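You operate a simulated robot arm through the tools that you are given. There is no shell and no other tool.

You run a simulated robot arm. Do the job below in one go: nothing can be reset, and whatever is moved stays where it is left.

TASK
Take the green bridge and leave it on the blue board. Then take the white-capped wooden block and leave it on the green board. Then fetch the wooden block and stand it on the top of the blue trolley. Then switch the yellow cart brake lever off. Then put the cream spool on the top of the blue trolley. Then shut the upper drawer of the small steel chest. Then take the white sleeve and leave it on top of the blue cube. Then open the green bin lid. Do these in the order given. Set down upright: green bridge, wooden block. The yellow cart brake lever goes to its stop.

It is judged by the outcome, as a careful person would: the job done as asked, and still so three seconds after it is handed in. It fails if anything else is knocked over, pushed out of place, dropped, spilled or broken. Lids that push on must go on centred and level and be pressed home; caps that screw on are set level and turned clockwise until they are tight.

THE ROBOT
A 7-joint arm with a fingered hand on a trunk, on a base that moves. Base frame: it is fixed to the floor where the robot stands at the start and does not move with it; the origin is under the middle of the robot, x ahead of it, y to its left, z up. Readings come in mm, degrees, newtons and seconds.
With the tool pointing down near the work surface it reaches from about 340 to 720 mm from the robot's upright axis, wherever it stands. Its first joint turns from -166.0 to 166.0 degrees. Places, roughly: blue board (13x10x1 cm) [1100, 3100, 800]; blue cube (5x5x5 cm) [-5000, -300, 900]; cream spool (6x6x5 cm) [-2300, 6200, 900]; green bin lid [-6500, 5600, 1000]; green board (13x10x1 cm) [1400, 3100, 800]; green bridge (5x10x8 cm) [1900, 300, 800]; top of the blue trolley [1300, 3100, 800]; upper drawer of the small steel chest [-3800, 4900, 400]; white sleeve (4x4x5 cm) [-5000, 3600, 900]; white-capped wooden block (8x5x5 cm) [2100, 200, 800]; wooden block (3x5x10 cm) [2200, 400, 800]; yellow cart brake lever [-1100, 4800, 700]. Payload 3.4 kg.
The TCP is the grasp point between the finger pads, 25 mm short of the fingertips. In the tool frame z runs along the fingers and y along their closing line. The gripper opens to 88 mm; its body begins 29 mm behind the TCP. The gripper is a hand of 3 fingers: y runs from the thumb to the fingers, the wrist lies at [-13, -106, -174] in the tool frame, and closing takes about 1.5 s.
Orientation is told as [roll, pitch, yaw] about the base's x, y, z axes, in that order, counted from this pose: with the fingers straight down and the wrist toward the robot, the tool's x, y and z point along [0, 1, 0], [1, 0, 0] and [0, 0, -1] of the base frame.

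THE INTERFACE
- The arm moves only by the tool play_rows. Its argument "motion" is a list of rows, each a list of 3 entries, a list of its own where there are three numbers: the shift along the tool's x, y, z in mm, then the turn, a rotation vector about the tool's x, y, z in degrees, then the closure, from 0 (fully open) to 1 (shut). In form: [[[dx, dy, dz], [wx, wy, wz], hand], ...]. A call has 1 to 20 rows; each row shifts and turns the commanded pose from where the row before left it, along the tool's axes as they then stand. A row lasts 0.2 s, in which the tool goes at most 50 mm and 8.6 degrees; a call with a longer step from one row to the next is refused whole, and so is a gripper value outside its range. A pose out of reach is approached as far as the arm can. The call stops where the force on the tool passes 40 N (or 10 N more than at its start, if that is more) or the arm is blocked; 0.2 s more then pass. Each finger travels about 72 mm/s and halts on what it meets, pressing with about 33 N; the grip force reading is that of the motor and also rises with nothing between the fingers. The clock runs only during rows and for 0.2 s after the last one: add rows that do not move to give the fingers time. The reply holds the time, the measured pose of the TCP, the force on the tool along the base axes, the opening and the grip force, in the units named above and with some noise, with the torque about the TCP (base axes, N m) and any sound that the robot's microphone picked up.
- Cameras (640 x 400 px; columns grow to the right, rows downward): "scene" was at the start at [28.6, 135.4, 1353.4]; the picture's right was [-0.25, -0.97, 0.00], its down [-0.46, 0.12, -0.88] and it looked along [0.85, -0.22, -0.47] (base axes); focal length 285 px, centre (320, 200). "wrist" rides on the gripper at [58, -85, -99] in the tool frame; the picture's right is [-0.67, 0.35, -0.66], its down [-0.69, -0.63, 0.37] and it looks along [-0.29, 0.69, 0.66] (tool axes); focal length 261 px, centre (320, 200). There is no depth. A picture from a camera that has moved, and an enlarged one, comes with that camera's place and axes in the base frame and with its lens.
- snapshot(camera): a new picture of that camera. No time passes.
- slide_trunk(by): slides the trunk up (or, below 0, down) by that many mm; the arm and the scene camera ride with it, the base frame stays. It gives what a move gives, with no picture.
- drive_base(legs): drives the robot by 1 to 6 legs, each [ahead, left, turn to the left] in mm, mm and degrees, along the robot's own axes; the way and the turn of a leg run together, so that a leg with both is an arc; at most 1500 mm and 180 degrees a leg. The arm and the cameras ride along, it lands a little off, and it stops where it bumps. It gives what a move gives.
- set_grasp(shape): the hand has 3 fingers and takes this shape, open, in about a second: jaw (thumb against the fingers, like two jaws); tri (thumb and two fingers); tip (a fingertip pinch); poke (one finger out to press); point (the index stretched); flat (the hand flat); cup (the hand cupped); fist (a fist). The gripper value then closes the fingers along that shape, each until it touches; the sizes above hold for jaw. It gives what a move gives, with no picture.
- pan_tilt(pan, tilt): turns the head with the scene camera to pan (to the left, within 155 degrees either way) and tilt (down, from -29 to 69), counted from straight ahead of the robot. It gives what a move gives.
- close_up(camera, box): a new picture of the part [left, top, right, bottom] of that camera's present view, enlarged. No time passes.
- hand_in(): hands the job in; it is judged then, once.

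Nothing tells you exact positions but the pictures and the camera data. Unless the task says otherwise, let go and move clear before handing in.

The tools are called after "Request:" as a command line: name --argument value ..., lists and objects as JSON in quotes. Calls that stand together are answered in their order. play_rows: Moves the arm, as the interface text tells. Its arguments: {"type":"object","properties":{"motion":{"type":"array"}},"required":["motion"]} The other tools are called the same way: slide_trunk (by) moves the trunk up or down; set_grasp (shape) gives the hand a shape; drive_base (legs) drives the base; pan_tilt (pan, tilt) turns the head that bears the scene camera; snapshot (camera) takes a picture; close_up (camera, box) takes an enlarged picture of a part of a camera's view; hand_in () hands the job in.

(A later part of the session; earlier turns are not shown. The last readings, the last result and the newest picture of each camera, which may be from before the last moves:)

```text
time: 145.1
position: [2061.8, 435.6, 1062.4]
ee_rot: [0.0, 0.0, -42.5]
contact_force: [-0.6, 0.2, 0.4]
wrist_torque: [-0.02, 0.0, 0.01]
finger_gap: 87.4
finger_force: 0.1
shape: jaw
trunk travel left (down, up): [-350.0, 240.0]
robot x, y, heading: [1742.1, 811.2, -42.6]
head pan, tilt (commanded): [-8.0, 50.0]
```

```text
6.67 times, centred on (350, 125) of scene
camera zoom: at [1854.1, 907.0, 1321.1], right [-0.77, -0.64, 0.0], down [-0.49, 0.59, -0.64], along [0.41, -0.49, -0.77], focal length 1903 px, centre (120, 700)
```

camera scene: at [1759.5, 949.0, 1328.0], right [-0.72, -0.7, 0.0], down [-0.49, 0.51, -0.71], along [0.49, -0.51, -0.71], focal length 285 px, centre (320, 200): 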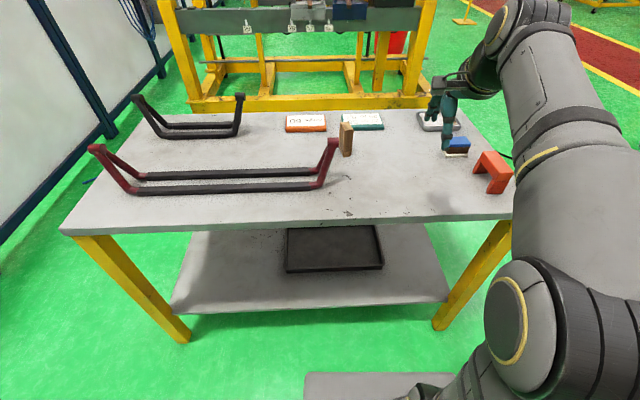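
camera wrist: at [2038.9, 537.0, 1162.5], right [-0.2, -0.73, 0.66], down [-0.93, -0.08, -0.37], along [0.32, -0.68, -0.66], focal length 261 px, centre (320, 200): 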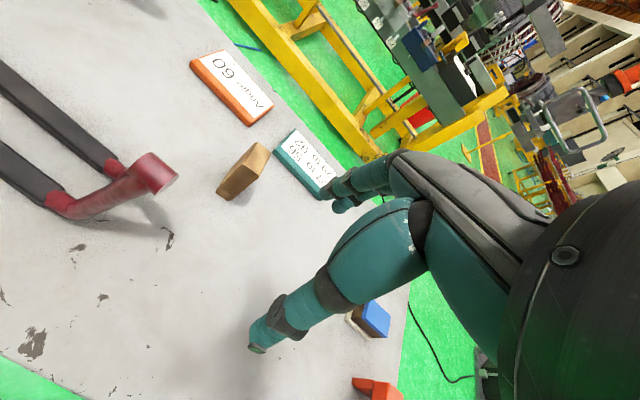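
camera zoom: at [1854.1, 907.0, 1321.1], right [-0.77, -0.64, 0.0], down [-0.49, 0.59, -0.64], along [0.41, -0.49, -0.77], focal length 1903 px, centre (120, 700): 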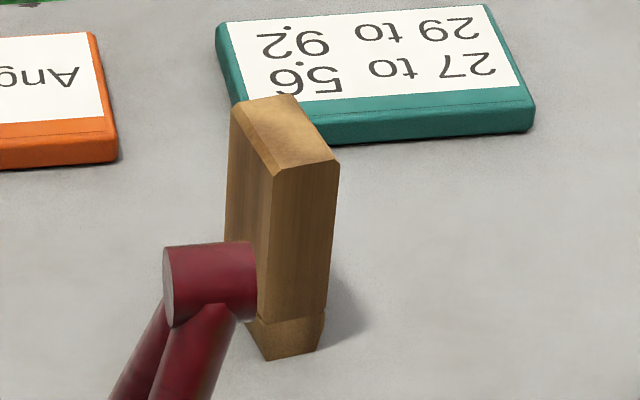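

The wooden block centre is near [2218, 364] with its top at about z = 891, turned about 11° from my heading. I'll hover over it with the hand matched to its angle.

Request:
play_rows --motion '[[[8.7, 27.4, 0], [0, 0, 0], 0], [[8.7, 27.4, 5], [0, 0, 0], 0], [[8.7, 27.4, 15], [0, 0, 0], 0], [[8.7, 27.4, 20], [0, 0, 0], 0], [[8.7, 27.4, 20], [0, 0, 0], 0], [[8.7, 27.4, 20], [0, 0, 0], 0], [[0, 0, 20], [0, 0, -5.5], 0], [[0, 0, 20], [0, 0, -5.5], 0], [[0, 0, 0], [0, 0, 0], 0]]'

Request:
snapshot --camera "wrist"

Request:
close_up --camera "scene" --box '[280, 50, 440, 160]'

```text
time: 147.1
position: [2218.8, 364.9, 941.5]
ee_rot: [-0.1, 0.1, -31.4]
contact_force: [-0.5, -0.4, 0.3]
wrist_torque: [-0.01, 0.0, 0.0]
finger_gap: 87.6
finger_force: 0.0
shape: jaw
trunk travel left (down, up): [-350.0, 240.0]
robot x, y, heading: [1742.5, 805.4, -42.6]
head pan, tilt (commanded): [-8.0, 50.0]
```

```text
taken
camera wrist: at [2176.9, 457.5, 1041.4], right [-0.05, -0.75, 0.66], down [-0.89, -0.26, -0.37], along [0.44, -0.6, -0.66], focal length 261 px, centre (320, 200)
```

wrist: 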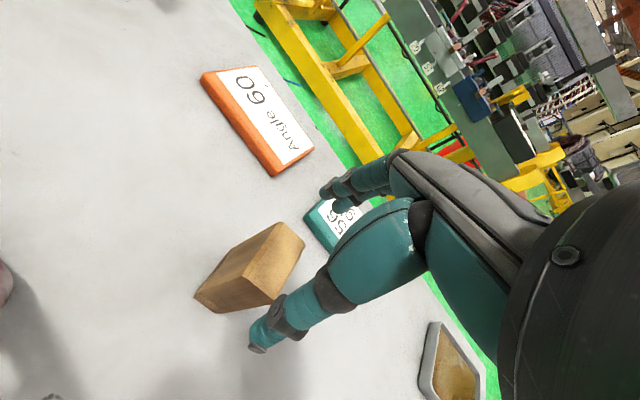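

```text
3.64 times, centred on (360, 105) of scene
camera zoom: at [1854.1, 906.9, 1321.1], right [-0.77, -0.64, 0.0], down [-0.49, 0.59, -0.64], along [0.41, -0.49, -0.77], focal length 1038 px, centre (174, 546)
```

zoom: 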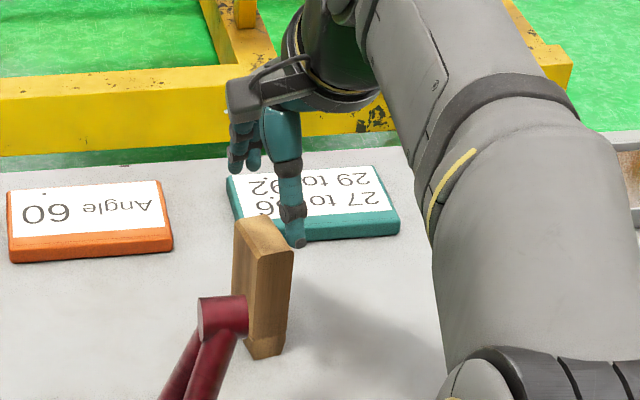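

The hand is centred over the block. I'll descend to grip height, z ≈ 868.

Request:
play_rows --motion '[[[0, 0, 20], [0, 0, 0], 0], [[0, 0, 20], [0, 0, 0], 0], [[0, 0, 18], [0, 0, 0], 0], [[0, 0, 10], [0, 0, 0], 0], [[0, 0, 5], [0, 0, 0], 0], [[0, 0, 0], [0, 0, 0], 0]]'

Request:
snapshot --camera "wrist"

Request:
close_up --camera "scene" --box '[280, 50, 440, 160]'

```text
time: 148.5
position: [2219.0, 364.5, 869.7]
ee_rot: [0.0, -0.1, -31.5]
contact_force: [0.1, -0.1, 0.4]
wrist_torque: [0.01, 0.02, -0.01]
finger_gap: 87.7
finger_force: 0.0
shape: jaw
trunk travel left (down, up): [-350.0, 240.0]
robot x, y, heading: [1743.0, 810.3, -42.6]
head pan, tilt (commanded): [-8.0, 50.0]
```

```text
taken
camera wrist: at [2176.9, 457.9, 969.2], right [-0.05, -0.75, 0.66], down [-0.89, -0.26, -0.37], along [0.44, -0.61, -0.66], focal length 261 px, centre (320, 200)
```

wrist: 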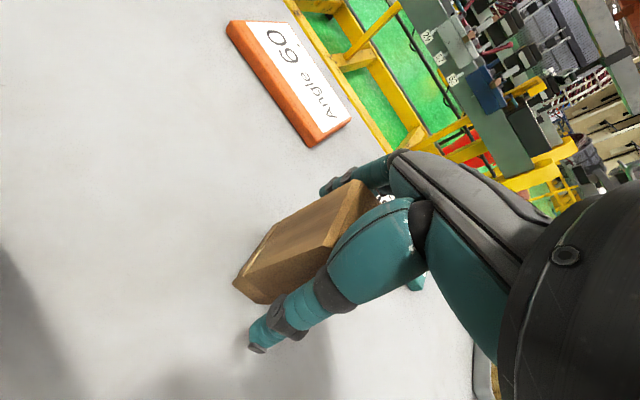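

```text
3.64 times, centred on (360, 105) of scene
camera zoom: at [1854.1, 906.9, 1321.1], right [-0.77, -0.64, 0.0], down [-0.49, 0.59, -0.64], along [0.41, -0.49, -0.77], focal length 1038 px, centre (174, 546)
```

zoom: 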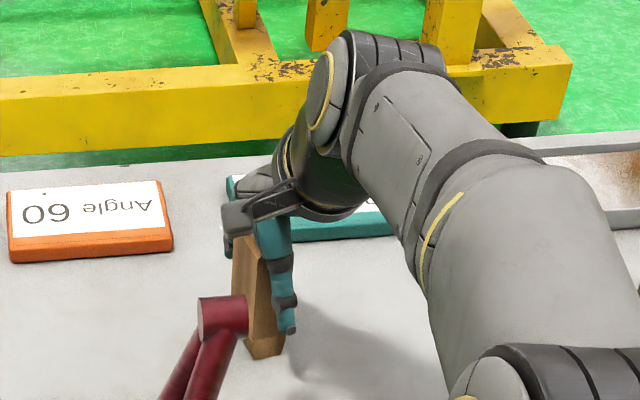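

The block is between the thumb and fingers and clear of the red post. I'll close gently and then lift.

Request:
play_rows --motion '[[[0, 0, 0], [0, 0, 0], 0.2], [[0, 0, 0], [0, 0, 0], 0.35], [[0, 0, 0], [0, 0, 0], 0.5], [[0, 0, 0], [0, 0, 0], 0.7], [[0, 0, 0], [0, 0, 0], 1], [[0, 0, 0], [0, 0, 0], 1], [[0, 0, 0], [0, 0, 0], 1], [[0, 0, 0], [0, 0, 0], 1], [[0, 0, 0], [0, 0, 0], 1]]'

Request:
snapshot --camera "wrist"

Request:
close_up --camera "scene" --box '[280, 50, 440, 160]'

```text
time: 150.5
position: [2219.8, 365.6, 869.2]
ee_rot: [0.0, 0.1, -31.6]
contact_force: [1.1, 1.0, -0.9]
wrist_torque: [-0.05, 0.02, -0.03]
finger_gap: 41.8
finger_force: 33.0
shape: jaw
trunk travel left (down, up): [-350.0, 240.0]
robot x, y, heading: [1741.4, 810.8, -42.2]
head pan, tilt (commanded): [-8.0, 50.0]
```

```text
taken
camera wrist: at [2177.0, 457.9, 969.3], right [-0.05, -0.75, 0.66], down [-0.89, -0.26, -0.37], along [0.44, -0.61, -0.66], focal length 261 px, centre (320, 200)
```

wrist: 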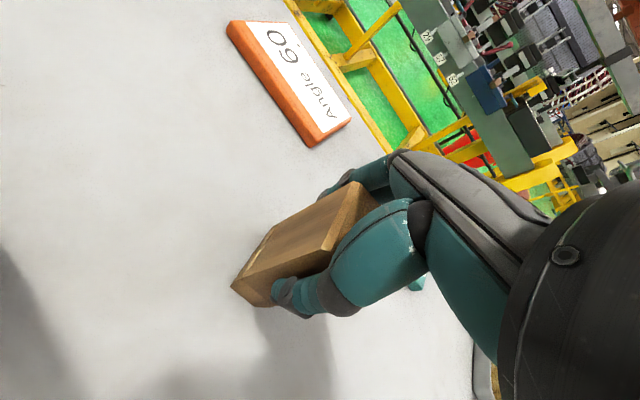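

```text
3.64 times, centred on (360, 105) of scene
camera zoom: at [1854.2, 906.9, 1321.1], right [-0.77, -0.64, 0.0], down [-0.49, 0.59, -0.64], along [0.41, -0.49, -0.77], focal length 1038 px, centre (174, 546)
```

zoom: 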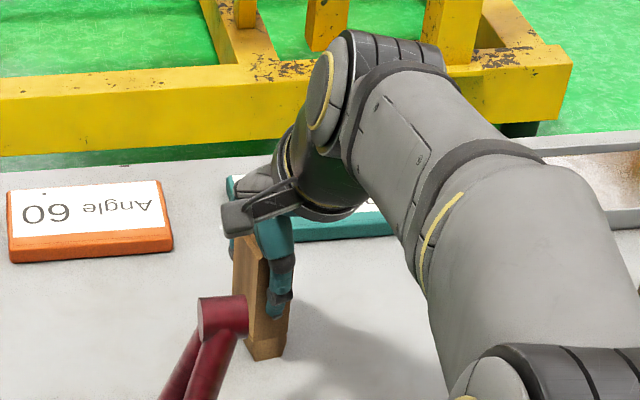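

Request:
play_rows --motion '[[[0, 0, -6], [0, 0, 0], 1], [[0, 0, -14], [0, 0, 0], 1], [[0, 0, -25], [0, 0, 0], 1], [[0, 0, -30], [0, 0, 0], 1], [[0, 0, 0], [0, 0, 0], 1]]'

Request:
snapshot --camera "wrist"

Request:
close_up --camera "scene" --box '[280, 50, 440, 160]'

```text
time: 151.7
position: [2217.5, 366.1, 945.5]
ee_rot: [-0.1, 0.0, -31.5]
contact_force: [-0.1, 0.2, -0.5]
wrist_torque: [-0.02, 0.02, -0.01]
finger_gap: 41.6
finger_force: 32.6
shape: jaw
trunk travel left (down, up): [-350.0, 240.0]
robot x, y, heading: [1747.5, 810.6, -42.5]
head pan, tilt (commanded): [-8.0, 50.0]
```

```text
taken
camera wrist: at [2176.2, 460.7, 1045.2], right [-0.05, -0.75, 0.66], down [-0.89, -0.26, -0.37], along [0.44, -0.61, -0.66], focal length 261 px, centre (320, 200)
```

wrist: 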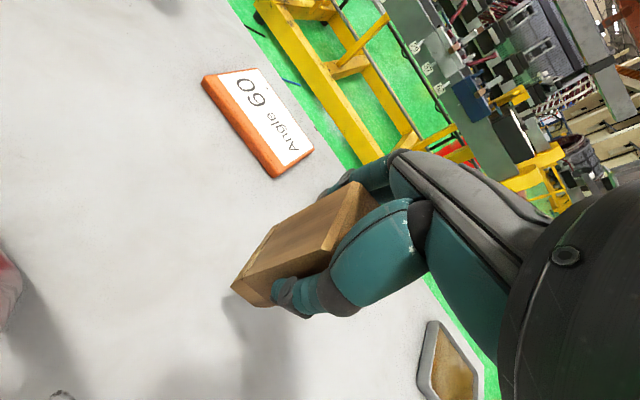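

```text
3.64 times, centred on (360, 105) of scene
camera zoom: at [1854.1, 906.9, 1321.1], right [-0.77, -0.64, 0.0], down [-0.49, 0.59, -0.64], along [0.41, -0.49, -0.77], focal length 1038 px, centre (174, 546)
```

zoom: 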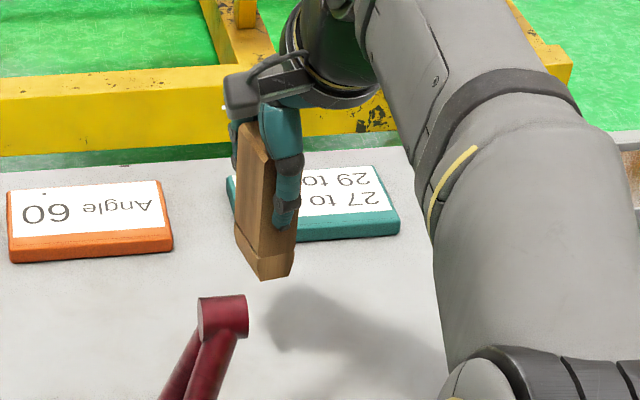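

The block is held upright. I'll raise it clear of the red post, retract and drive back to the right half of the trolley.

Request:
play_rows --motion '[[[0, 0, -30], [0, 0, 0], 1], [[0, 0, -30], [0, 0, 0], 1], [[0, 0, -30], [0, 0, 0], 1], [[0, -15, -25], [0, 0, 0], 1], [[0, -25, 0], [0, 0, 0], 1], [[0, -25, 0], [0, 0, 0], 1], [[0, -25, 0], [0, 0, 0], 1], [[0, -25, 0], [0, 0, 0], 1], [[0, -25, 0], [0, 0, 0], 1], [[0, -15, 0], [0, 0, 0], 1], [[0, 0, 0], [0, 0, 0], 1]]'

Request:
drive_base --legs '[[-400, 0, 0], [0, 0, 90.4], [640, 1263, 0]]'

Request:
pan_tilt --pan 0 --tilt 45

Request:
snapshot --camera "scene"

```text
time: 154.1
position: [2123.4, 404.6, 1110.5]
ee_rot: [0.0, 0.0, -31.4]
contact_force: [0.5, -0.4, -0.9]
wrist_torque: [0.03, -0.01, -0.01]
finger_gap: 41.2
finger_force: 33.3
shape: jaw
out of reach, approached as far as the arm can: row 3, 4, 5, 6, 7, 8, 9, 10
trunk travel left (down, up): [-350.0, 240.0]
robot x, y, heading: [1744.3, 805.0, -42.3]
head pan, tilt (commanded): [-8.0, 50.0]
```

```text
time: 167.1
position: [1336.7, 2768.5, 1111.1]
ee_rot: [0.1, 0.1, 57.9]
contact_force: [-0.6, -0.1, -0.3]
wrist_torque: [0.02, -0.01, -0.02]
finger_gap: 40.8
finger_force: 32.6
shape: jaw
trunk travel left (down, up): [-350.0, 240.0]
robot x, y, heading: [926.6, 2391.7, 47.0]
head pan, tilt (commanded): [-8.0, 50.0]
```

```text
time: 167.8
position: [1337.0, 2768.7, 1112.1]
ee_rot: [0.0, 0.0, 58.0]
contact_force: [0.4, -0.1, -0.9]
wrist_torque: [-0.01, -0.02, 0.0]
finger_gap: 41.0
finger_force: 32.6
shape: jaw
trunk travel left (down, up): [-350.0, 240.0]
robot x, y, heading: [925.9, 2390.1, 47.0]
head pan, tilt (commanded): [0.0, 45.0]
```

```text
taken
camera scene: at [827.0, 2516.1, 1328.0], right [0.73, -0.68, 0.0], down [-0.48, -0.52, -0.71], along [0.48, 0.52, -0.71], focal length 285 px, centre (320, 200)
```

scene: 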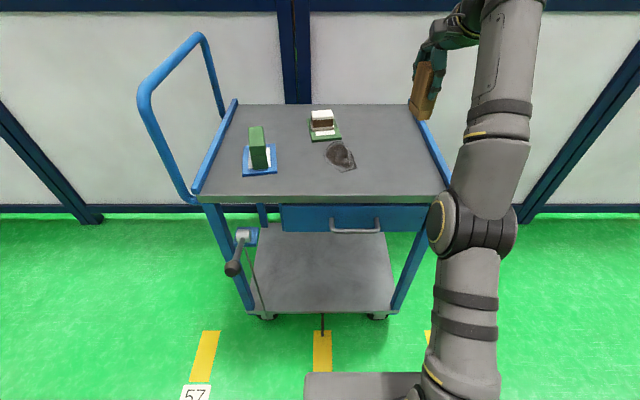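

I'll move in the last stretch and check how the block sits in the hand.

Request:
drive_base --legs '[[0, 0, 0.9], [145, 0, 0]]'

Request:
pan_tilt --pan -15 --tilt 45

Request:
snapshot --camera "scene"

Request:
snapshot --camera "wrist"

```text
time: 169.5
position: [1427.9, 2886.3, 1110.8]
ee_rot: [0.0, 0.0, 59.0]
contact_force: [0.3, 1.3, -1.1]
wrist_torque: [-0.02, 0.02, 0.03]
finger_gap: 41.0
finger_force: 32.4
shape: jaw
trunk travel left (down, up): [-350.0, 240.0]
robot x, y, heading: [1026.6, 2496.6, 48.1]
head pan, tilt (commanded): [0.0, 45.0]
```

```text
time: 170.2
position: [1427.2, 2883.7, 1111.7]
ee_rot: [0.0, 0.1, 59.0]
contact_force: [-0.3, 0.8, -1.6]
wrist_torque: [0.02, -0.01, 0.02]
finger_gap: 41.1
finger_force: 33.1
shape: jaw
trunk travel left (down, up): [-350.0, 240.0]
robot x, y, heading: [1024.7, 2507.0, 48.1]
head pan, tilt (commanded): [-15.0, 45.0]
```

```text
taken
camera scene: at [936.4, 2606.8, 1328.0], right [0.55, -0.84, 0.0], down [-0.59, -0.39, -0.71], along [0.59, 0.39, -0.71], focal length 285 px, centre (320, 200)
```

scene: 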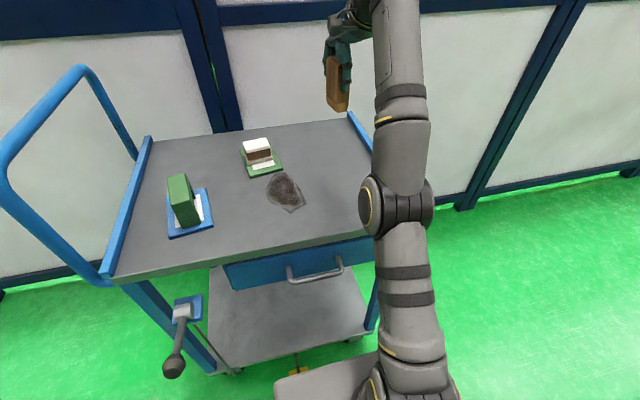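

```text
taken
camera wrist: at [1334.9, 2842.3, 1211.8], right [0.75, -0.05, 0.65], down [0.26, -0.89, -0.36], along [0.6, 0.45, -0.66], focal length 261 px, centre (320, 200)
```

wrist: 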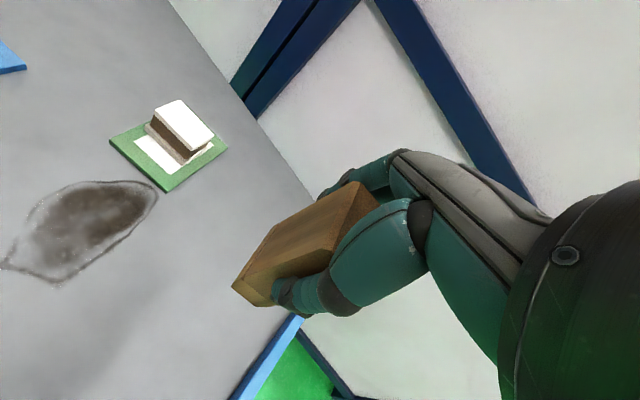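

Request:
close_up --camera "scene" --box '[290, 20, 410, 130]'

Request:
close_up --camera "wrist" --box '[210, 140, 410, 330]'

```text
3.64 times, centred on (350, 75) of scene
camera zoom: at [936.4, 2606.8, 1328.0], right [0.55, -0.84, 0.0], down [-0.59, -0.39, -0.71], along [0.59, 0.39, -0.71], focal length 1038 px, centre (211, 654)
```

zoom: 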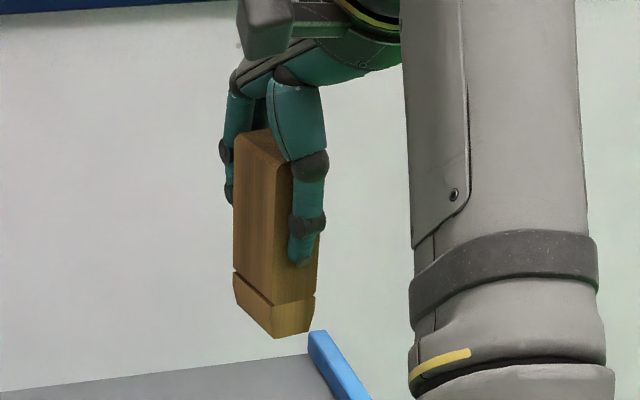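

```text
2.11 times, centred on (310, 235) of wrist
camera zoom: at [1334.9, 2842.3, 1211.8], right [0.75, -0.05, 0.65], down [0.26, -0.89, -0.36], along [0.6, 0.45, -0.66], focal length 549 px, centre (341, 126)
```

zoom: 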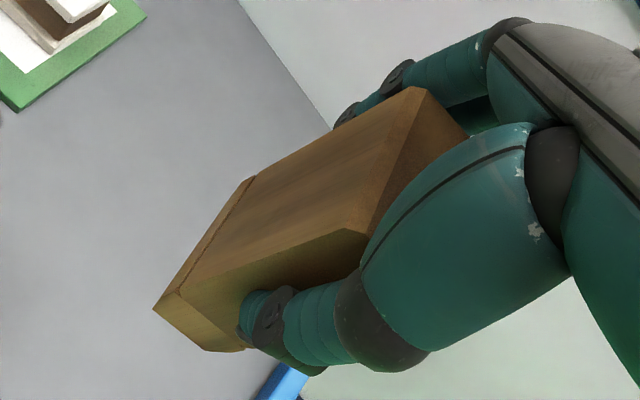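

The block hangs upright in the grip. I'll lower toward a clear spot on the trolley's right rear, around [1480, 2905].

Request:
play_rows --motion '[[[0, 0, 25], [0, 0, 0], 1], [[0, 0, 25], [0, 0, 0], 1], [[0, 0, 25], [0, 0, 0], 1], [[-12, 15, 20], [0, 0, 0], 1], [[-12, 15, 20], [0, 0, 0], 1], [[-11, 14, 20], [0, 0, 0], 1], [[0, 0, 20], [0, 0, 0], 1], [[0, 0, 10], [0, 0, 0], 1], [[0, 0, 0], [0, 0, 0], 1]]'

Request:
pan_tilt --pan -15 --tilt 50

Request:
close_up --camera "scene" --box '[260, 50, 420, 160]'

Request:
snapshot --camera "wrist"

```text
time: 172.2
position: [1503.8, 2923.7, 977.5]
ee_rot: [-0.1, 0.1, 59.0]
contact_force: [0.2, -1.4, -0.4]
wrist_torque: [-0.01, -0.03, 0.01]
finger_gap: 41.0
finger_force: 33.3
shape: jaw
out of reach, approached as far as the arm can: row 1, 2, 3, 6
trunk travel left (down, up): [-350.0, 240.0]
robot x, y, heading: [1024.1, 2502.1, 48.0]
head pan, tilt (commanded): [-15.0, 45.0]
```

```text
time: 172.9
position: [1504.2, 2923.7, 977.7]
ee_rot: [0.0, 0.1, 59.0]
contact_force: [0.4, -0.5, -1.1]
wrist_torque: [-0.04, 0.03, -0.01]
finger_gap: 41.0
finger_force: 33.1
shape: jaw
trunk travel left (down, up): [-350.0, 240.0]
robot x, y, heading: [1022.9, 2502.0, 48.1]
head pan, tilt (commanded): [-15.0, 50.0]
```

```text
3.64 times, centred on (340, 105) of scene
camera zoom: at [932.8, 2604.4, 1321.1], right [0.55, -0.84, 0.0], down [-0.64, -0.42, -0.64], along [0.54, 0.35, -0.77], focal length 1038 px, centre (247, 546)
```

zoom: 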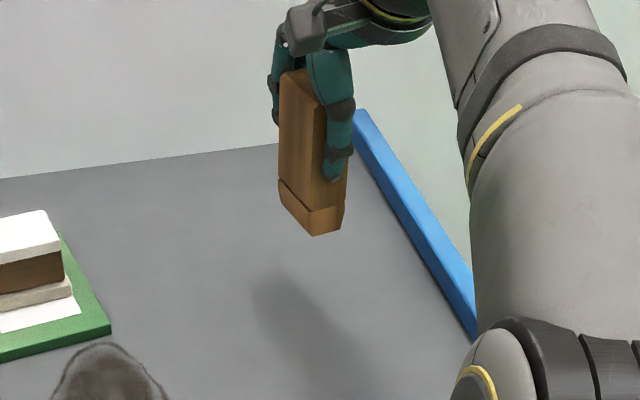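

```text
taken
camera wrist: at [1411.8, 2880.9, 1077.7], right [0.75, -0.05, 0.65], down [0.26, -0.89, -0.37], along [0.6, 0.45, -0.66], focal length 261 px, centre (320, 200)
```

wrist: 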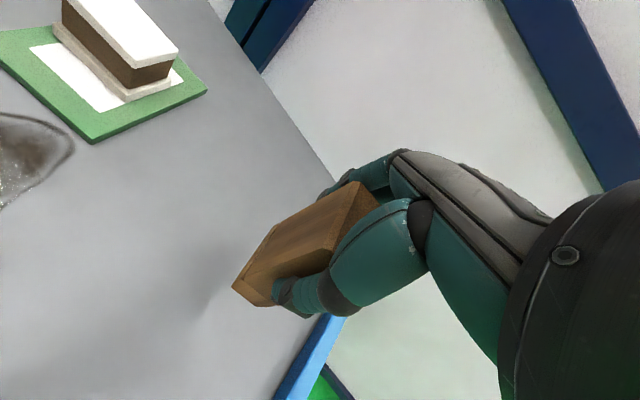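

It drifted about 30 mm further out than planned. I'll pull back and descend closer to the surface.

Request:
play_rows --motion '[[[5, -17, 8], [0, 0, 0], 1], [[5, -17, 10], [0, 0, 0], 1], [[0, 0, 14], [0, 0, 0], 1], [[0, 0, 14], [0, 0, 0], 1], [[0, 0, 8], [0, 0, 0], 1], [[0, 0, 0], [0, 0, 0], 1]]'

Request:
close_up --camera "scene" --box '[260, 50, 420, 160]'

```text
time: 174.3
position: [1478.7, 2901.2, 924.1]
ee_rot: [0.2, 0.2, 59.0]
contact_force: [0.1, 0.3, -1.5]
wrist_torque: [-0.01, 0.02, 0.0]
finger_gap: 40.7
finger_force: 33.6
shape: jaw
trunk travel left (down, up): [-350.0, 240.0]
robot x, y, heading: [1025.8, 2497.4, 48.3]
head pan, tilt (commanded): [-15.0, 50.0]
```

```text
3.64 times, centred on (340, 105) of scene
camera zoom: at [932.8, 2604.3, 1321.1], right [0.55, -0.84, 0.0], down [-0.64, -0.42, -0.64], along [0.54, 0.35, -0.77], focal length 1038 px, centre (247, 546)
```

zoom: 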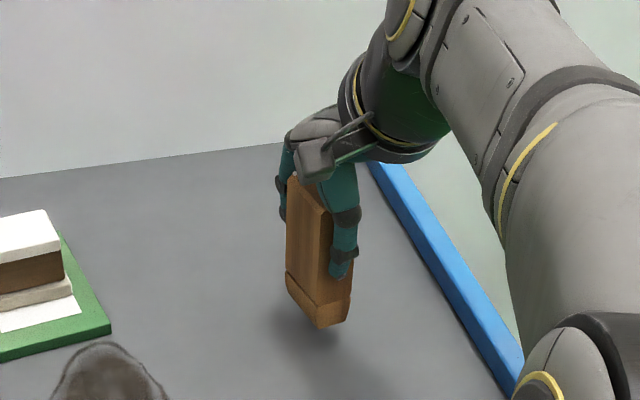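

Request:
play_rows --motion '[[[0, 0, 3], [0, 0, 0], 1], [[0, 0, 2], [0, 0, 0], 1], [[0, 0, 2], [0, 0, 0], 1], [[0, 0, 0], [0, 0, 0], 1]]'

Request:
play_rows --motion '[[[0, 0, 1.5], [0, 0, 0], 1], [[0, 0, 1.5], [0, 0, 0], 1], [[0, 0, 0], [0, 0, 0], 1]]'

Request:
close_up --camera "scene" --box '[290, 80, 390, 150]'

```text
time: 175.3
position: [1479.9, 2902.0, 914.8]
ee_rot: [0.0, 0.1, 59.0]
contact_force: [0.3, 0.1, -1.9]
wrist_torque: [0.01, 0.03, 0.02]
finger_gap: 40.9
finger_force: 32.6
shape: jaw
trunk travel left (down, up): [-350.0, 240.0]
robot x, y, heading: [1025.2, 2497.8, 47.9]
head pan, tilt (commanded): [-15.0, 50.0]
```

```text
time: 176.1
position: [1478.3, 2900.8, 913.7]
ee_rot: [0.0, 0.1, 59.0]
contact_force: [-0.6, -0.5, -0.6]
wrist_torque: [0.0, -0.01, -0.02]
finger_gap: 41.0
finger_force: 33.5
shape: jaw
trunk travel left (down, up): [-350.0, 240.0]
robot x, y, heading: [1026.7, 2498.1, 47.9]
head pan, tilt (commanded): [-15.0, 50.0]
```

```text
5.71 times, centred on (340, 115) of scene
camera zoom: at [932.8, 2604.3, 1321.1], right [0.55, -0.84, 0.0], down [-0.64, -0.42, -0.64], along [0.54, 0.35, -0.77], focal length 1631 px, centre (206, 686)
```

zoom: 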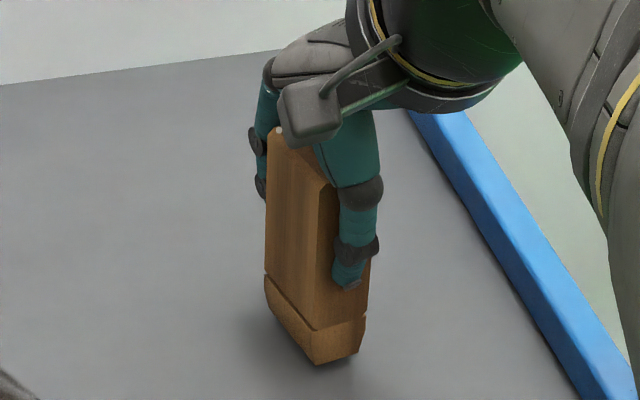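

Request:
play_rows --motion '[[[0, 0, 1.5], [0, 0, 0], 1], [[0, 0, 0], [0, 0, 0], 1]]'

Request:
play_rows --motion '[[[0, 0, 1.5], [0, 0, 0], 1], [[0, 0, 0], [0, 0, 0], 1]]'

```text
time: 176.7
position: [1478.5, 2900.2, 911.3]
ee_rot: [0.0, 0.2, 59.1]
contact_force: [0.1, -0.6, -1.0]
wrist_torque: [0.03, 0.0, 0.0]
finger_gap: 41.1
finger_force: 33.2
shape: jaw
trunk travel left (down, up): [-350.0, 240.0]
robot x, y, heading: [1024.9, 2505.0, 48.2]
head pan, tilt (commanded): [-15.0, 50.0]
```

```text
time: 177.3
position: [1479.7, 2900.8, 909.8]
ee_rot: [0.0, 0.1, 59.0]
contact_force: [-0.2, -0.1, -1.4]
wrist_torque: [0.03, 0.03, 0.0]
finger_gap: 40.9
finger_force: 32.6
shape: jaw
trunk travel left (down, up): [-350.0, 240.0]
robot x, y, heading: [1024.4, 2498.3, 48.2]
head pan, tilt (commanded): [-15.0, 50.0]
```

Request:
play_rows --motion '[[[0, 0, 1.5], [0, 0, 0], 1], [[0, 0, 0], [0, 0, 0], 1]]'

Request:
play_rows --motion '[[[0, 0, 1.5], [0, 0, 0], 1], [[0, 0, 0], [0, 0, 0], 1]]'

Request:
close_up --camera "scene" --box '[290, 80, 390, 150]'

```text
time: 177.9
position: [1479.0, 2900.9, 908.9]
ee_rot: [0.0, 0.1, 59.1]
contact_force: [-0.9, -0.8, 1.3]
wrist_torque: [0.04, 0.01, 0.02]
finger_gap: 40.7
finger_force: 32.9
shape: jaw
trunk travel left (down, up): [-350.0, 240.0]
robot x, y, heading: [1024.9, 2502.5, 48.0]
head pan, tilt (commanded): [-15.0, 50.0]
```

```text
time: 178.5
position: [1479.5, 2899.9, 907.8]
ee_rot: [0.0, 0.0, 59.0]
contact_force: [-0.3, 1.8, 11.2]
wrist_torque: [0.04, 0.02, 0.04]
finger_gap: 41.5
finger_force: 32.6
shape: jaw
trunk travel left (down, up): [-350.0, 240.0]
robot x, y, heading: [1025.2, 2502.1, 48.2]
head pan, tilt (commanded): [-15.0, 50.0]
```

```text
5.71 times, centred on (340, 115) of scene
camera zoom: at [931.9, 2603.7, 1321.2], right [0.55, -0.84, 0.0], down [-0.64, -0.42, -0.64], along [0.54, 0.35, -0.77], focal length 1631 px, centre (206, 686)
```

zoom: 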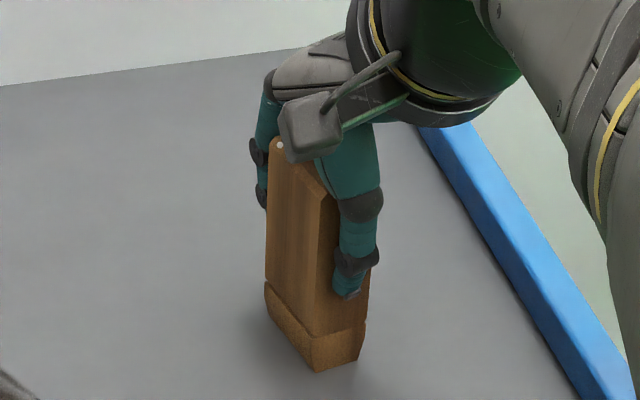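

Firm contact at 11 N with almost no torque, so it's standing flat. I'll open slowly.

Request:
play_rows --motion '[[[0, 0, -0.7], [0, 0, 0], 1], [[0, 0, 0], [0, 0, 0], 0.85], [[0, 0, 0], [0, 0, 0], 0.7], [[0, 0, 0], [0, 0, 0], 0.55], [[0, 0, 0], [0, 0, 0], 0.4], [[0, 0, 0], [0, 0, 0], 0.25], [[0, 0, 0], [0, 0, 0], 0.1], [[0, 0, 0], [0, 0, 0], 0], [[0, 0, 0], [0, 0, 0], 0], [[0, 0, 0], [0, 0, 0], 0]]'

Request:
close_up --camera "scene" --box '[290, 80, 390, 150]'

Request:
snapshot --camera "wrist"

```text
time: 180.7
position: [1480.0, 2900.3, 905.5]
ee_rot: [0.0, 0.1, 58.9]
contact_force: [-0.7, 0.1, 0.2]
wrist_torque: [0.0, -0.01, 0.0]
finger_gap: 87.5
finger_force: 0.0
shape: jaw
trunk travel left (down, up): [-350.0, 240.0]
robot x, y, heading: [1025.3, 2498.5, 48.2]
head pan, tilt (commanded): [-15.0, 50.0]
```

```text
5.71 times, centred on (340, 115) of scene
camera zoom: at [932.7, 2604.3, 1321.1], right [0.55, -0.84, 0.0], down [-0.64, -0.42, -0.64], along [0.54, 0.35, -0.77], focal length 1631 px, centre (206, 686)
```

zoom: 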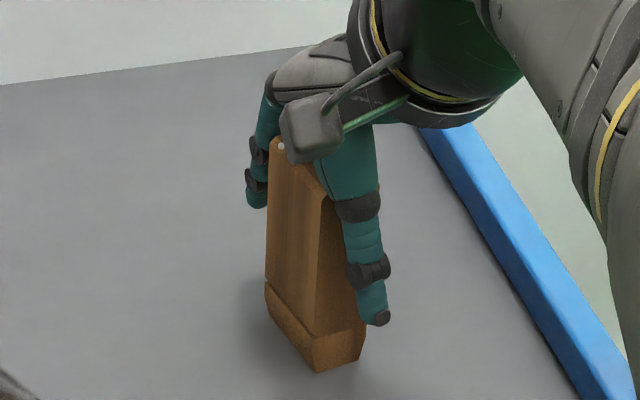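

```text
taken
camera wrist: at [1386.9, 2856.9, 1007.1], right [0.75, -0.05, 0.65], down [0.26, -0.89, -0.37], along [0.6, 0.45, -0.66], focal length 261 px, centre (320, 200)
```

wrist: 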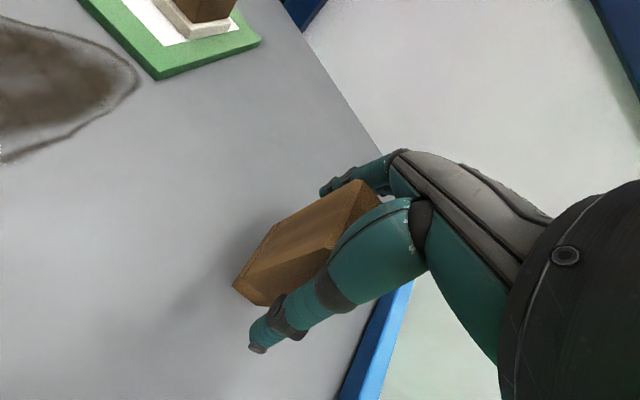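

It's standing on its own. I'll rise straight up and confirm.

Request:
play_rows --motion '[[[0, 0, -8], [0, 0, 0], 0], [[0, 0, -12], [0, 0, 0], 0], [[0, 0, -15], [0, 0, 0], 0], [[0, 0, -15], [0, 0, 0], 0], [[0, 0, -15], [0, 0, 0], 0], [[0, 0, -15], [0, 0, 0], 0], [[0, 0, -10], [0, 0, 0], 0], [[0, 0, 0], [0, 0, 0], 0]]'

Request:
close_up --camera "scene" --box '[240, 50, 420, 170]'

```text
time: 182.5
position: [1480.7, 2901.5, 995.3]
ee_rot: [0.1, 0.2, 59.0]
contact_force: [0.1, 0.1, -0.2]
wrist_torque: [-0.01, 0.0, 0.01]
finger_gap: 87.7
finger_force: 0.0
shape: jaw
trunk travel left (down, up): [-350.0, 240.0]
robot x, y, heading: [1022.2, 2500.0, 47.8]
head pan, tilt (commanded): [-15.0, 50.0]
```

```text
3.33 times, centred on (330, 110) of scene
camera zoom: at [932.7, 2604.3, 1321.1], right [0.55, -0.84, 0.0], down [-0.64, -0.42, -0.64], along [0.54, 0.35, -0.77], focal length 951 px, centre (287, 500)
```

zoom: 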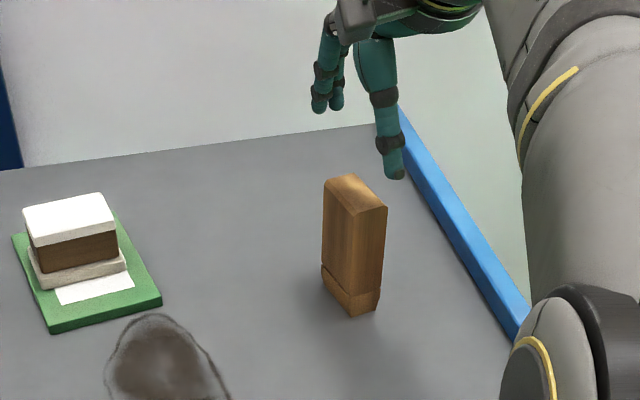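

The wooden block stands upright on the trolley top, so next is the yellow cart brake lever. I'll tuck the arm, back off and drive along the wall to a viewing spot.

Request:
play_rows --motion '[[[0, 0, -15], [0, 0, 0], 0], [[0, -20, -15], [0, 0, 5.5], 0], [[0, -25, -15], [0, 0, 5.5], 0], [[0, -25, -15], [0, 0, 0], 0], [[0, -30, 0], [0, 0, 0], 0], [[0, -30, 0], [0, 0, 0], 0], [[0, -20, 0], [0, 0, 0], 0], [[0, 0, 0], [0, 0, 0], 0]]'

Request:
drive_base --legs '[[-350, 0, 0], [0, 1450, 0], [0, 650, 0]]'

Request:
pan_tilt --pan 10 --tilt 25

Request:
snapshot --camera "scene"

Request:
pan_tilt --pan 75 --tilt 25

Request:
snapshot --camera "scene"

```text
time: 184.3
position: [1383.2, 2785.8, 1055.5]
ee_rot: [0.0, 0.1, 48.0]
contact_force: [0.4, -0.2, 0.3]
wrist_torque: [0.02, 0.02, -0.01]
finger_gap: 87.7
finger_force: 0.1
shape: jaw
trunk travel left (down, up): [-350.0, 240.0]
robot x, y, heading: [1025.1, 2500.1, 48.2]
head pan, tilt (commanded): [-15.0, 50.0]
```

```text
time: 196.3
position: [-386.6, 3882.3, 1055.3]
ee_rot: [0.0, 0.2, 49.2]
contact_force: [0.2, -0.5, -0.4]
wrist_torque: [0.0, -0.01, 0.0]
finger_gap: 87.3
finger_force: 0.1
shape: jaw
trunk travel left (down, up): [-350.0, 240.0]
robot x, y, heading: [-738.7, 3592.1, 49.2]
head pan, tilt (commanded): [-15.0, 50.0]
```

```text
time: 197.2
position: [-385.6, 3881.9, 1056.3]
ee_rot: [-0.1, 0.1, 49.2]
contact_force: [0.5, -0.1, -1.0]
wrist_torque: [0.0, 0.0, 0.0]
finger_gap: 87.5
finger_force: 0.0
shape: jaw
trunk travel left (down, up): [-350.0, 240.0]
robot x, y, heading: [-736.0, 3589.8, 49.4]
head pan, tilt (commanded): [10.0, 25.0]
```

```text
taken
camera scene: at [-850.0, 3727.1, 1358.5], right [0.86, -0.51, 0.0], down [-0.22, -0.36, -0.91], along [0.46, 0.78, -0.42], focal length 285 px, centre (320, 200)
```

scene: 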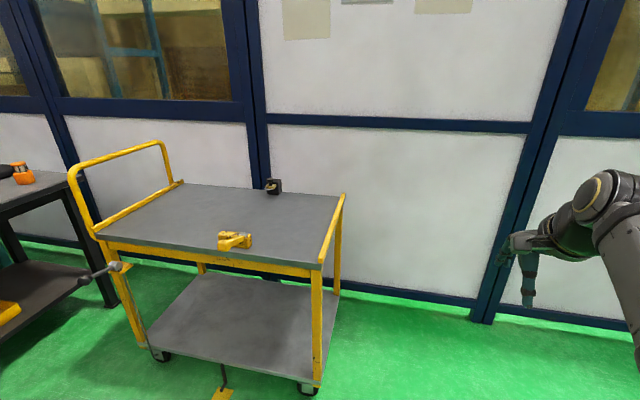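

```text
time: 198.6
position: [-385.7, 3883.2, 1055.6]
ee_rot: [0.0, 0.1, 49.3]
contact_force: [-0.3, 0.6, -0.3]
wrist_torque: [-0.03, -0.02, -0.03]
finger_gap: 87.7
finger_force: 0.0
shape: jaw
trunk travel left (down, up): [-350.0, 240.0]
robot x, y, heading: [-737.9, 3589.6, 49.4]
head pan, tilt (commanded): [75.0, 25.0]
```

```text
taken
camera scene: at [-948.9, 3724.0, 1358.6], right [0.83, 0.56, 0.0], down [0.24, -0.35, -0.91], along [-0.51, 0.75, -0.42], focal length 285 px, centre (320, 200)
```

scene: 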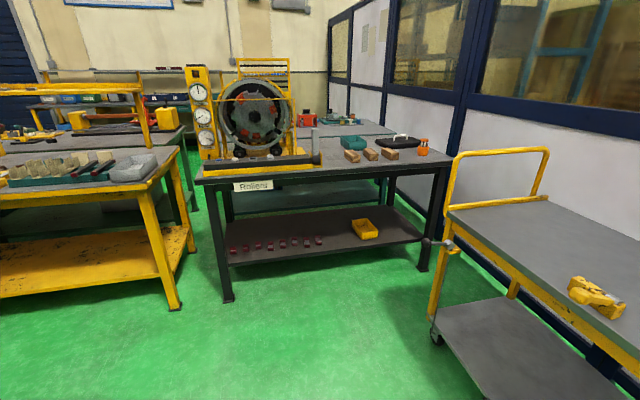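

I see the yellow cart with its brake lever on the left front leg. I'll zoom in on the lever and, for reference, look at its labels.

Request:
close_up --camera "scene" --box '[390, 210, 510, 290]'

Request:
pan_tilt --pan 30 --tilt 30

Request:
snapshot --camera "scene"

```text
5.00 times, centred on (450, 250) of scene
camera zoom: at [-948.9, 3724.0, 1358.6], right [0.83, 0.56, 0.0], down [0.24, -0.35, -0.91], along [-0.51, 0.75, -0.42], focal length 1427 px, centre (-330, -50)
```

zoom: 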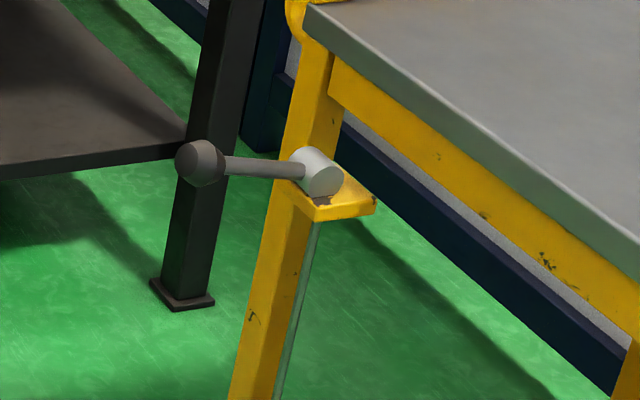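

```text
time: 199.7
position: [-386.6, 3881.8, 1055.1]
ee_rot: [-0.1, 0.1, 49.3]
contact_force: [-0.3, 0.0, -0.3]
wrist_torque: [0.0, 0.01, 0.02]
finger_gap: 87.6
finger_force: 0.1
shape: jaw
trunk travel left (down, up): [-350.0, 240.0]
robot x, y, heading: [-739.1, 3592.5, 49.3]
head pan, tilt (commanded): [30.0, 30.0]
```

```text
taken
camera scene: at [-880.3, 3736.8, 1350.6], right [0.98, -0.18, 0.0], down [-0.09, -0.49, -0.87], along [0.16, 0.85, -0.5], focal length 285 px, centre (320, 200)
```

scene: 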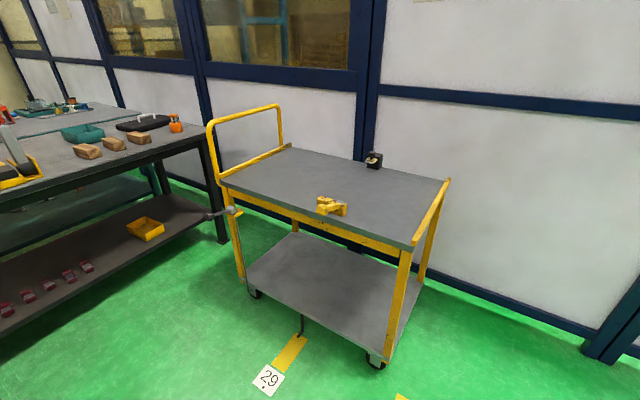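

The lever hub is on the cart's left front leg and its knob points toward the front-left. I'll move in front of it for a closer look.

Request:
drive_base --legs '[[0, 1060, 0], [80, 0, -1.8]]'

Request:
pan_tilt --pan 0 --tilt 50

Request:
snapshot --camera "scene"

Request:
snapshot --camera "wrist"

```text
time: 205.8
position: [-1160.1, 4626.9, 1056.4]
ee_rot: [0.0, 0.2, 49.4]
contact_force: [-0.1, 0.1, -0.3]
wrist_torque: [-0.01, 0.01, -0.02]
finger_gap: 87.5
finger_force: 0.1
shape: jaw
trunk travel left (down, up): [-350.0, 240.0]
robot x, y, heading: [-1512.4, 4332.0, 49.4]
head pan, tilt (commanded): [30.0, 30.0]
```

```text
time: 206.8
position: [-1159.1, 4626.4, 1056.2]
ee_rot: [0.0, 0.1, 49.4]
contact_force: [-0.1, 0.6, 0.5]
wrist_torque: [0.0, 0.0, -0.01]
finger_gap: 87.6
finger_force: 0.1
shape: jaw
trunk travel left (down, up): [-350.0, 240.0]
robot x, y, heading: [-1508.0, 4334.8, 49.4]
head pan, tilt (commanded): [0.0, 50.0]
```

```text
taken
camera scene: at [-1620.2, 4449.3, 1321.1], right [0.76, -0.65, 0.0], down [-0.5, -0.58, -0.64], along [0.42, 0.49, -0.77], focal length 285 px, centre (320, 200)
```

scene: 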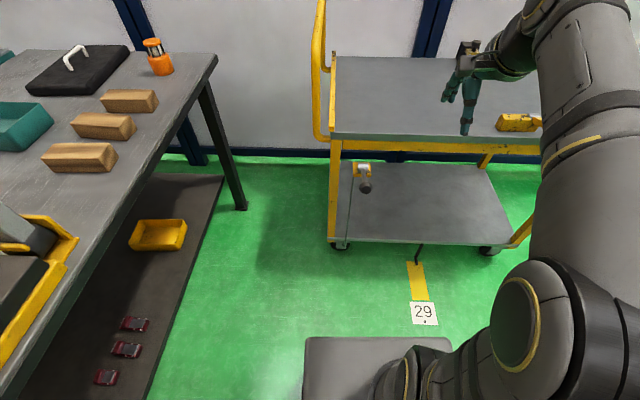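

```text
taken
camera wrist: at [-1258.4, 4599.9, 1156.4], right [0.74, -0.17, 0.65], down [0.11, -0.92, -0.36], along [0.67, 0.34, -0.66], focal length 261 px, centre (320, 200)
```

wrist: 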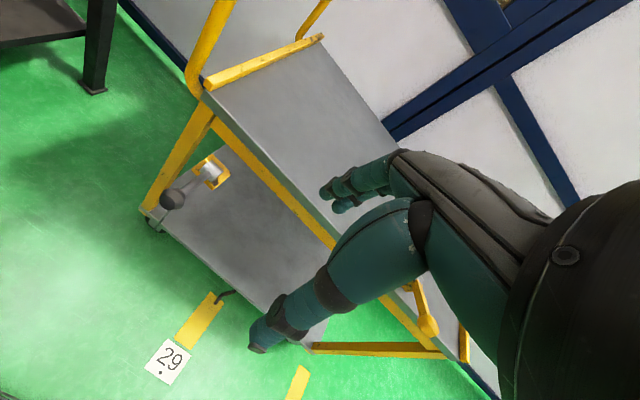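

From here the lever points toward me from its bracket. I'll take close-ups from both cameras to understand its axis and markings.

Request:
close_up --camera "scene" --box '[320, 130, 420, 200]'

Request:
close_up --camera "wrist" --box '[130, 130, 260, 230]'

```text
5.71 times, centred on (370, 165) of scene
camera zoom: at [-1620.2, 4449.3, 1321.1], right [0.76, -0.65, 0.0], down [-0.5, -0.58, -0.64], along [0.42, 0.49, -0.77], focal length 1631 px, centre (34, 400)
```

zoom: 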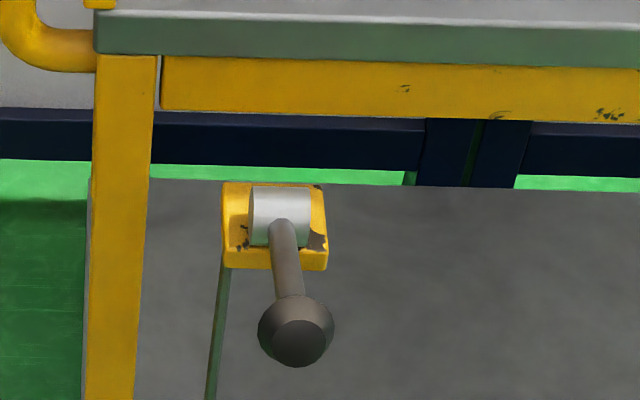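

```text
4.00 times, centred on (195, 180) of wrist
camera zoom: at [-1258.4, 4599.9, 1156.4], right [0.74, -0.17, 0.65], down [0.11, -0.92, -0.36], along [0.67, 0.34, -0.66], focal length 1043 px, centre (820, 280)
```

zoom: 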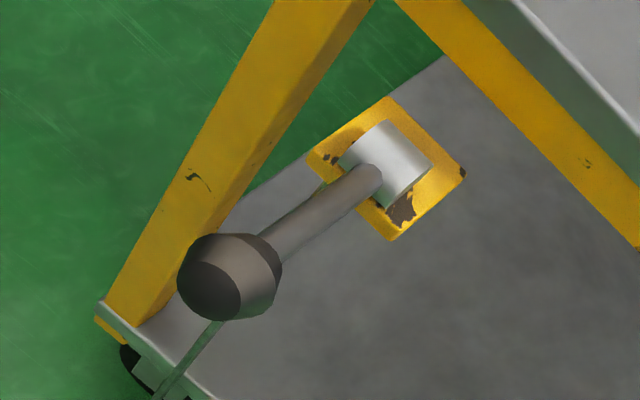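

The lever swings in a vertical plane about a horizontal hub and currently points slightly upward. I'll zoom in further for any on/off marking.

Request:
close_up --camera "scene" --box '[345, 155, 385, 200]'

Request:
close_up --camera "wrist" --box '[190, 140, 260, 200]'

Request:
pan_tilt --pan -10 --tilt 42

Request:
snapshot --camera "scene"

```text
8.89 times, centred on (365, 178) of scene
camera zoom: at [-1620.2, 4449.3, 1321.1], right [0.76, -0.65, 0.0], down [-0.5, -0.58, -0.64], along [0.42, 0.49, -0.77], focal length 2537 px, centre (-80, 400)
```

zoom: 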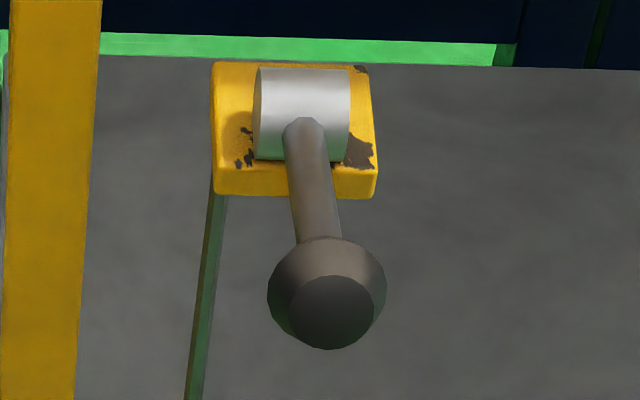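

```text
6.67 times, centred on (225, 170) of wrist
camera zoom: at [-1258.4, 4599.9, 1156.4], right [0.74, -0.17, 0.65], down [0.11, -0.92, -0.36], along [0.67, 0.34, -0.66], focal length 1738 px, centre (953, 400)
```

zoom: 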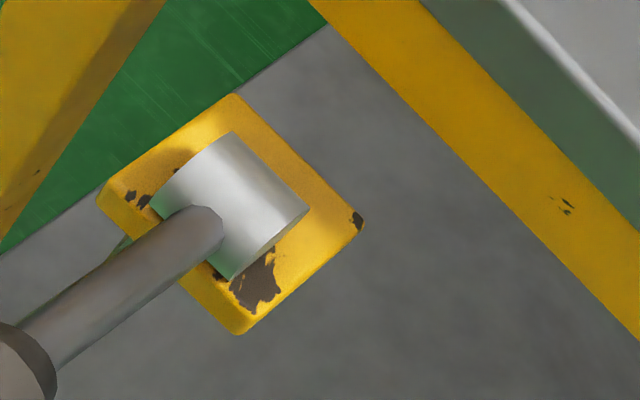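

```text
time: 207.5
position: [-1159.3, 4627.1, 1056.3]
ee_rot: [0.0, 0.1, 49.4]
contact_force: [0.1, 0.2, -0.2]
wrist_torque: [0.0, 0.03, 0.04]
finger_gap: 87.6
finger_force: 0.1
shape: jaw
trunk travel left (down, up): [-350.0, 240.0]
robot x, y, heading: [-1513.0, 4331.3, 49.5]
head pan, tilt (commanded): [-10.0, 42.0]
```

```text
taken
camera scene: at [-1605.7, 4443.8, 1332.3], right [0.64, -0.77, 0.0], down [-0.52, -0.43, -0.74], along [0.57, 0.47, -0.67], focal length 285 px, centre (320, 200)
```

scene: 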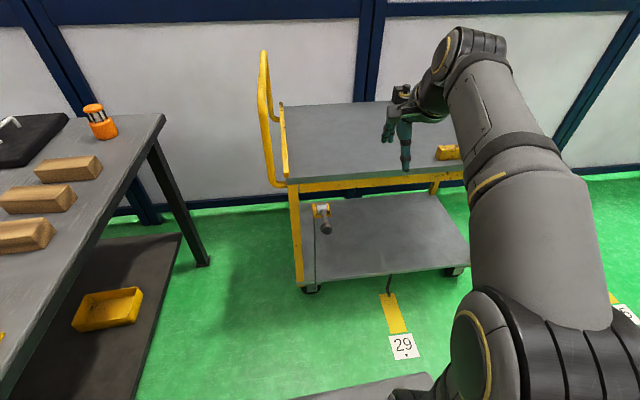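

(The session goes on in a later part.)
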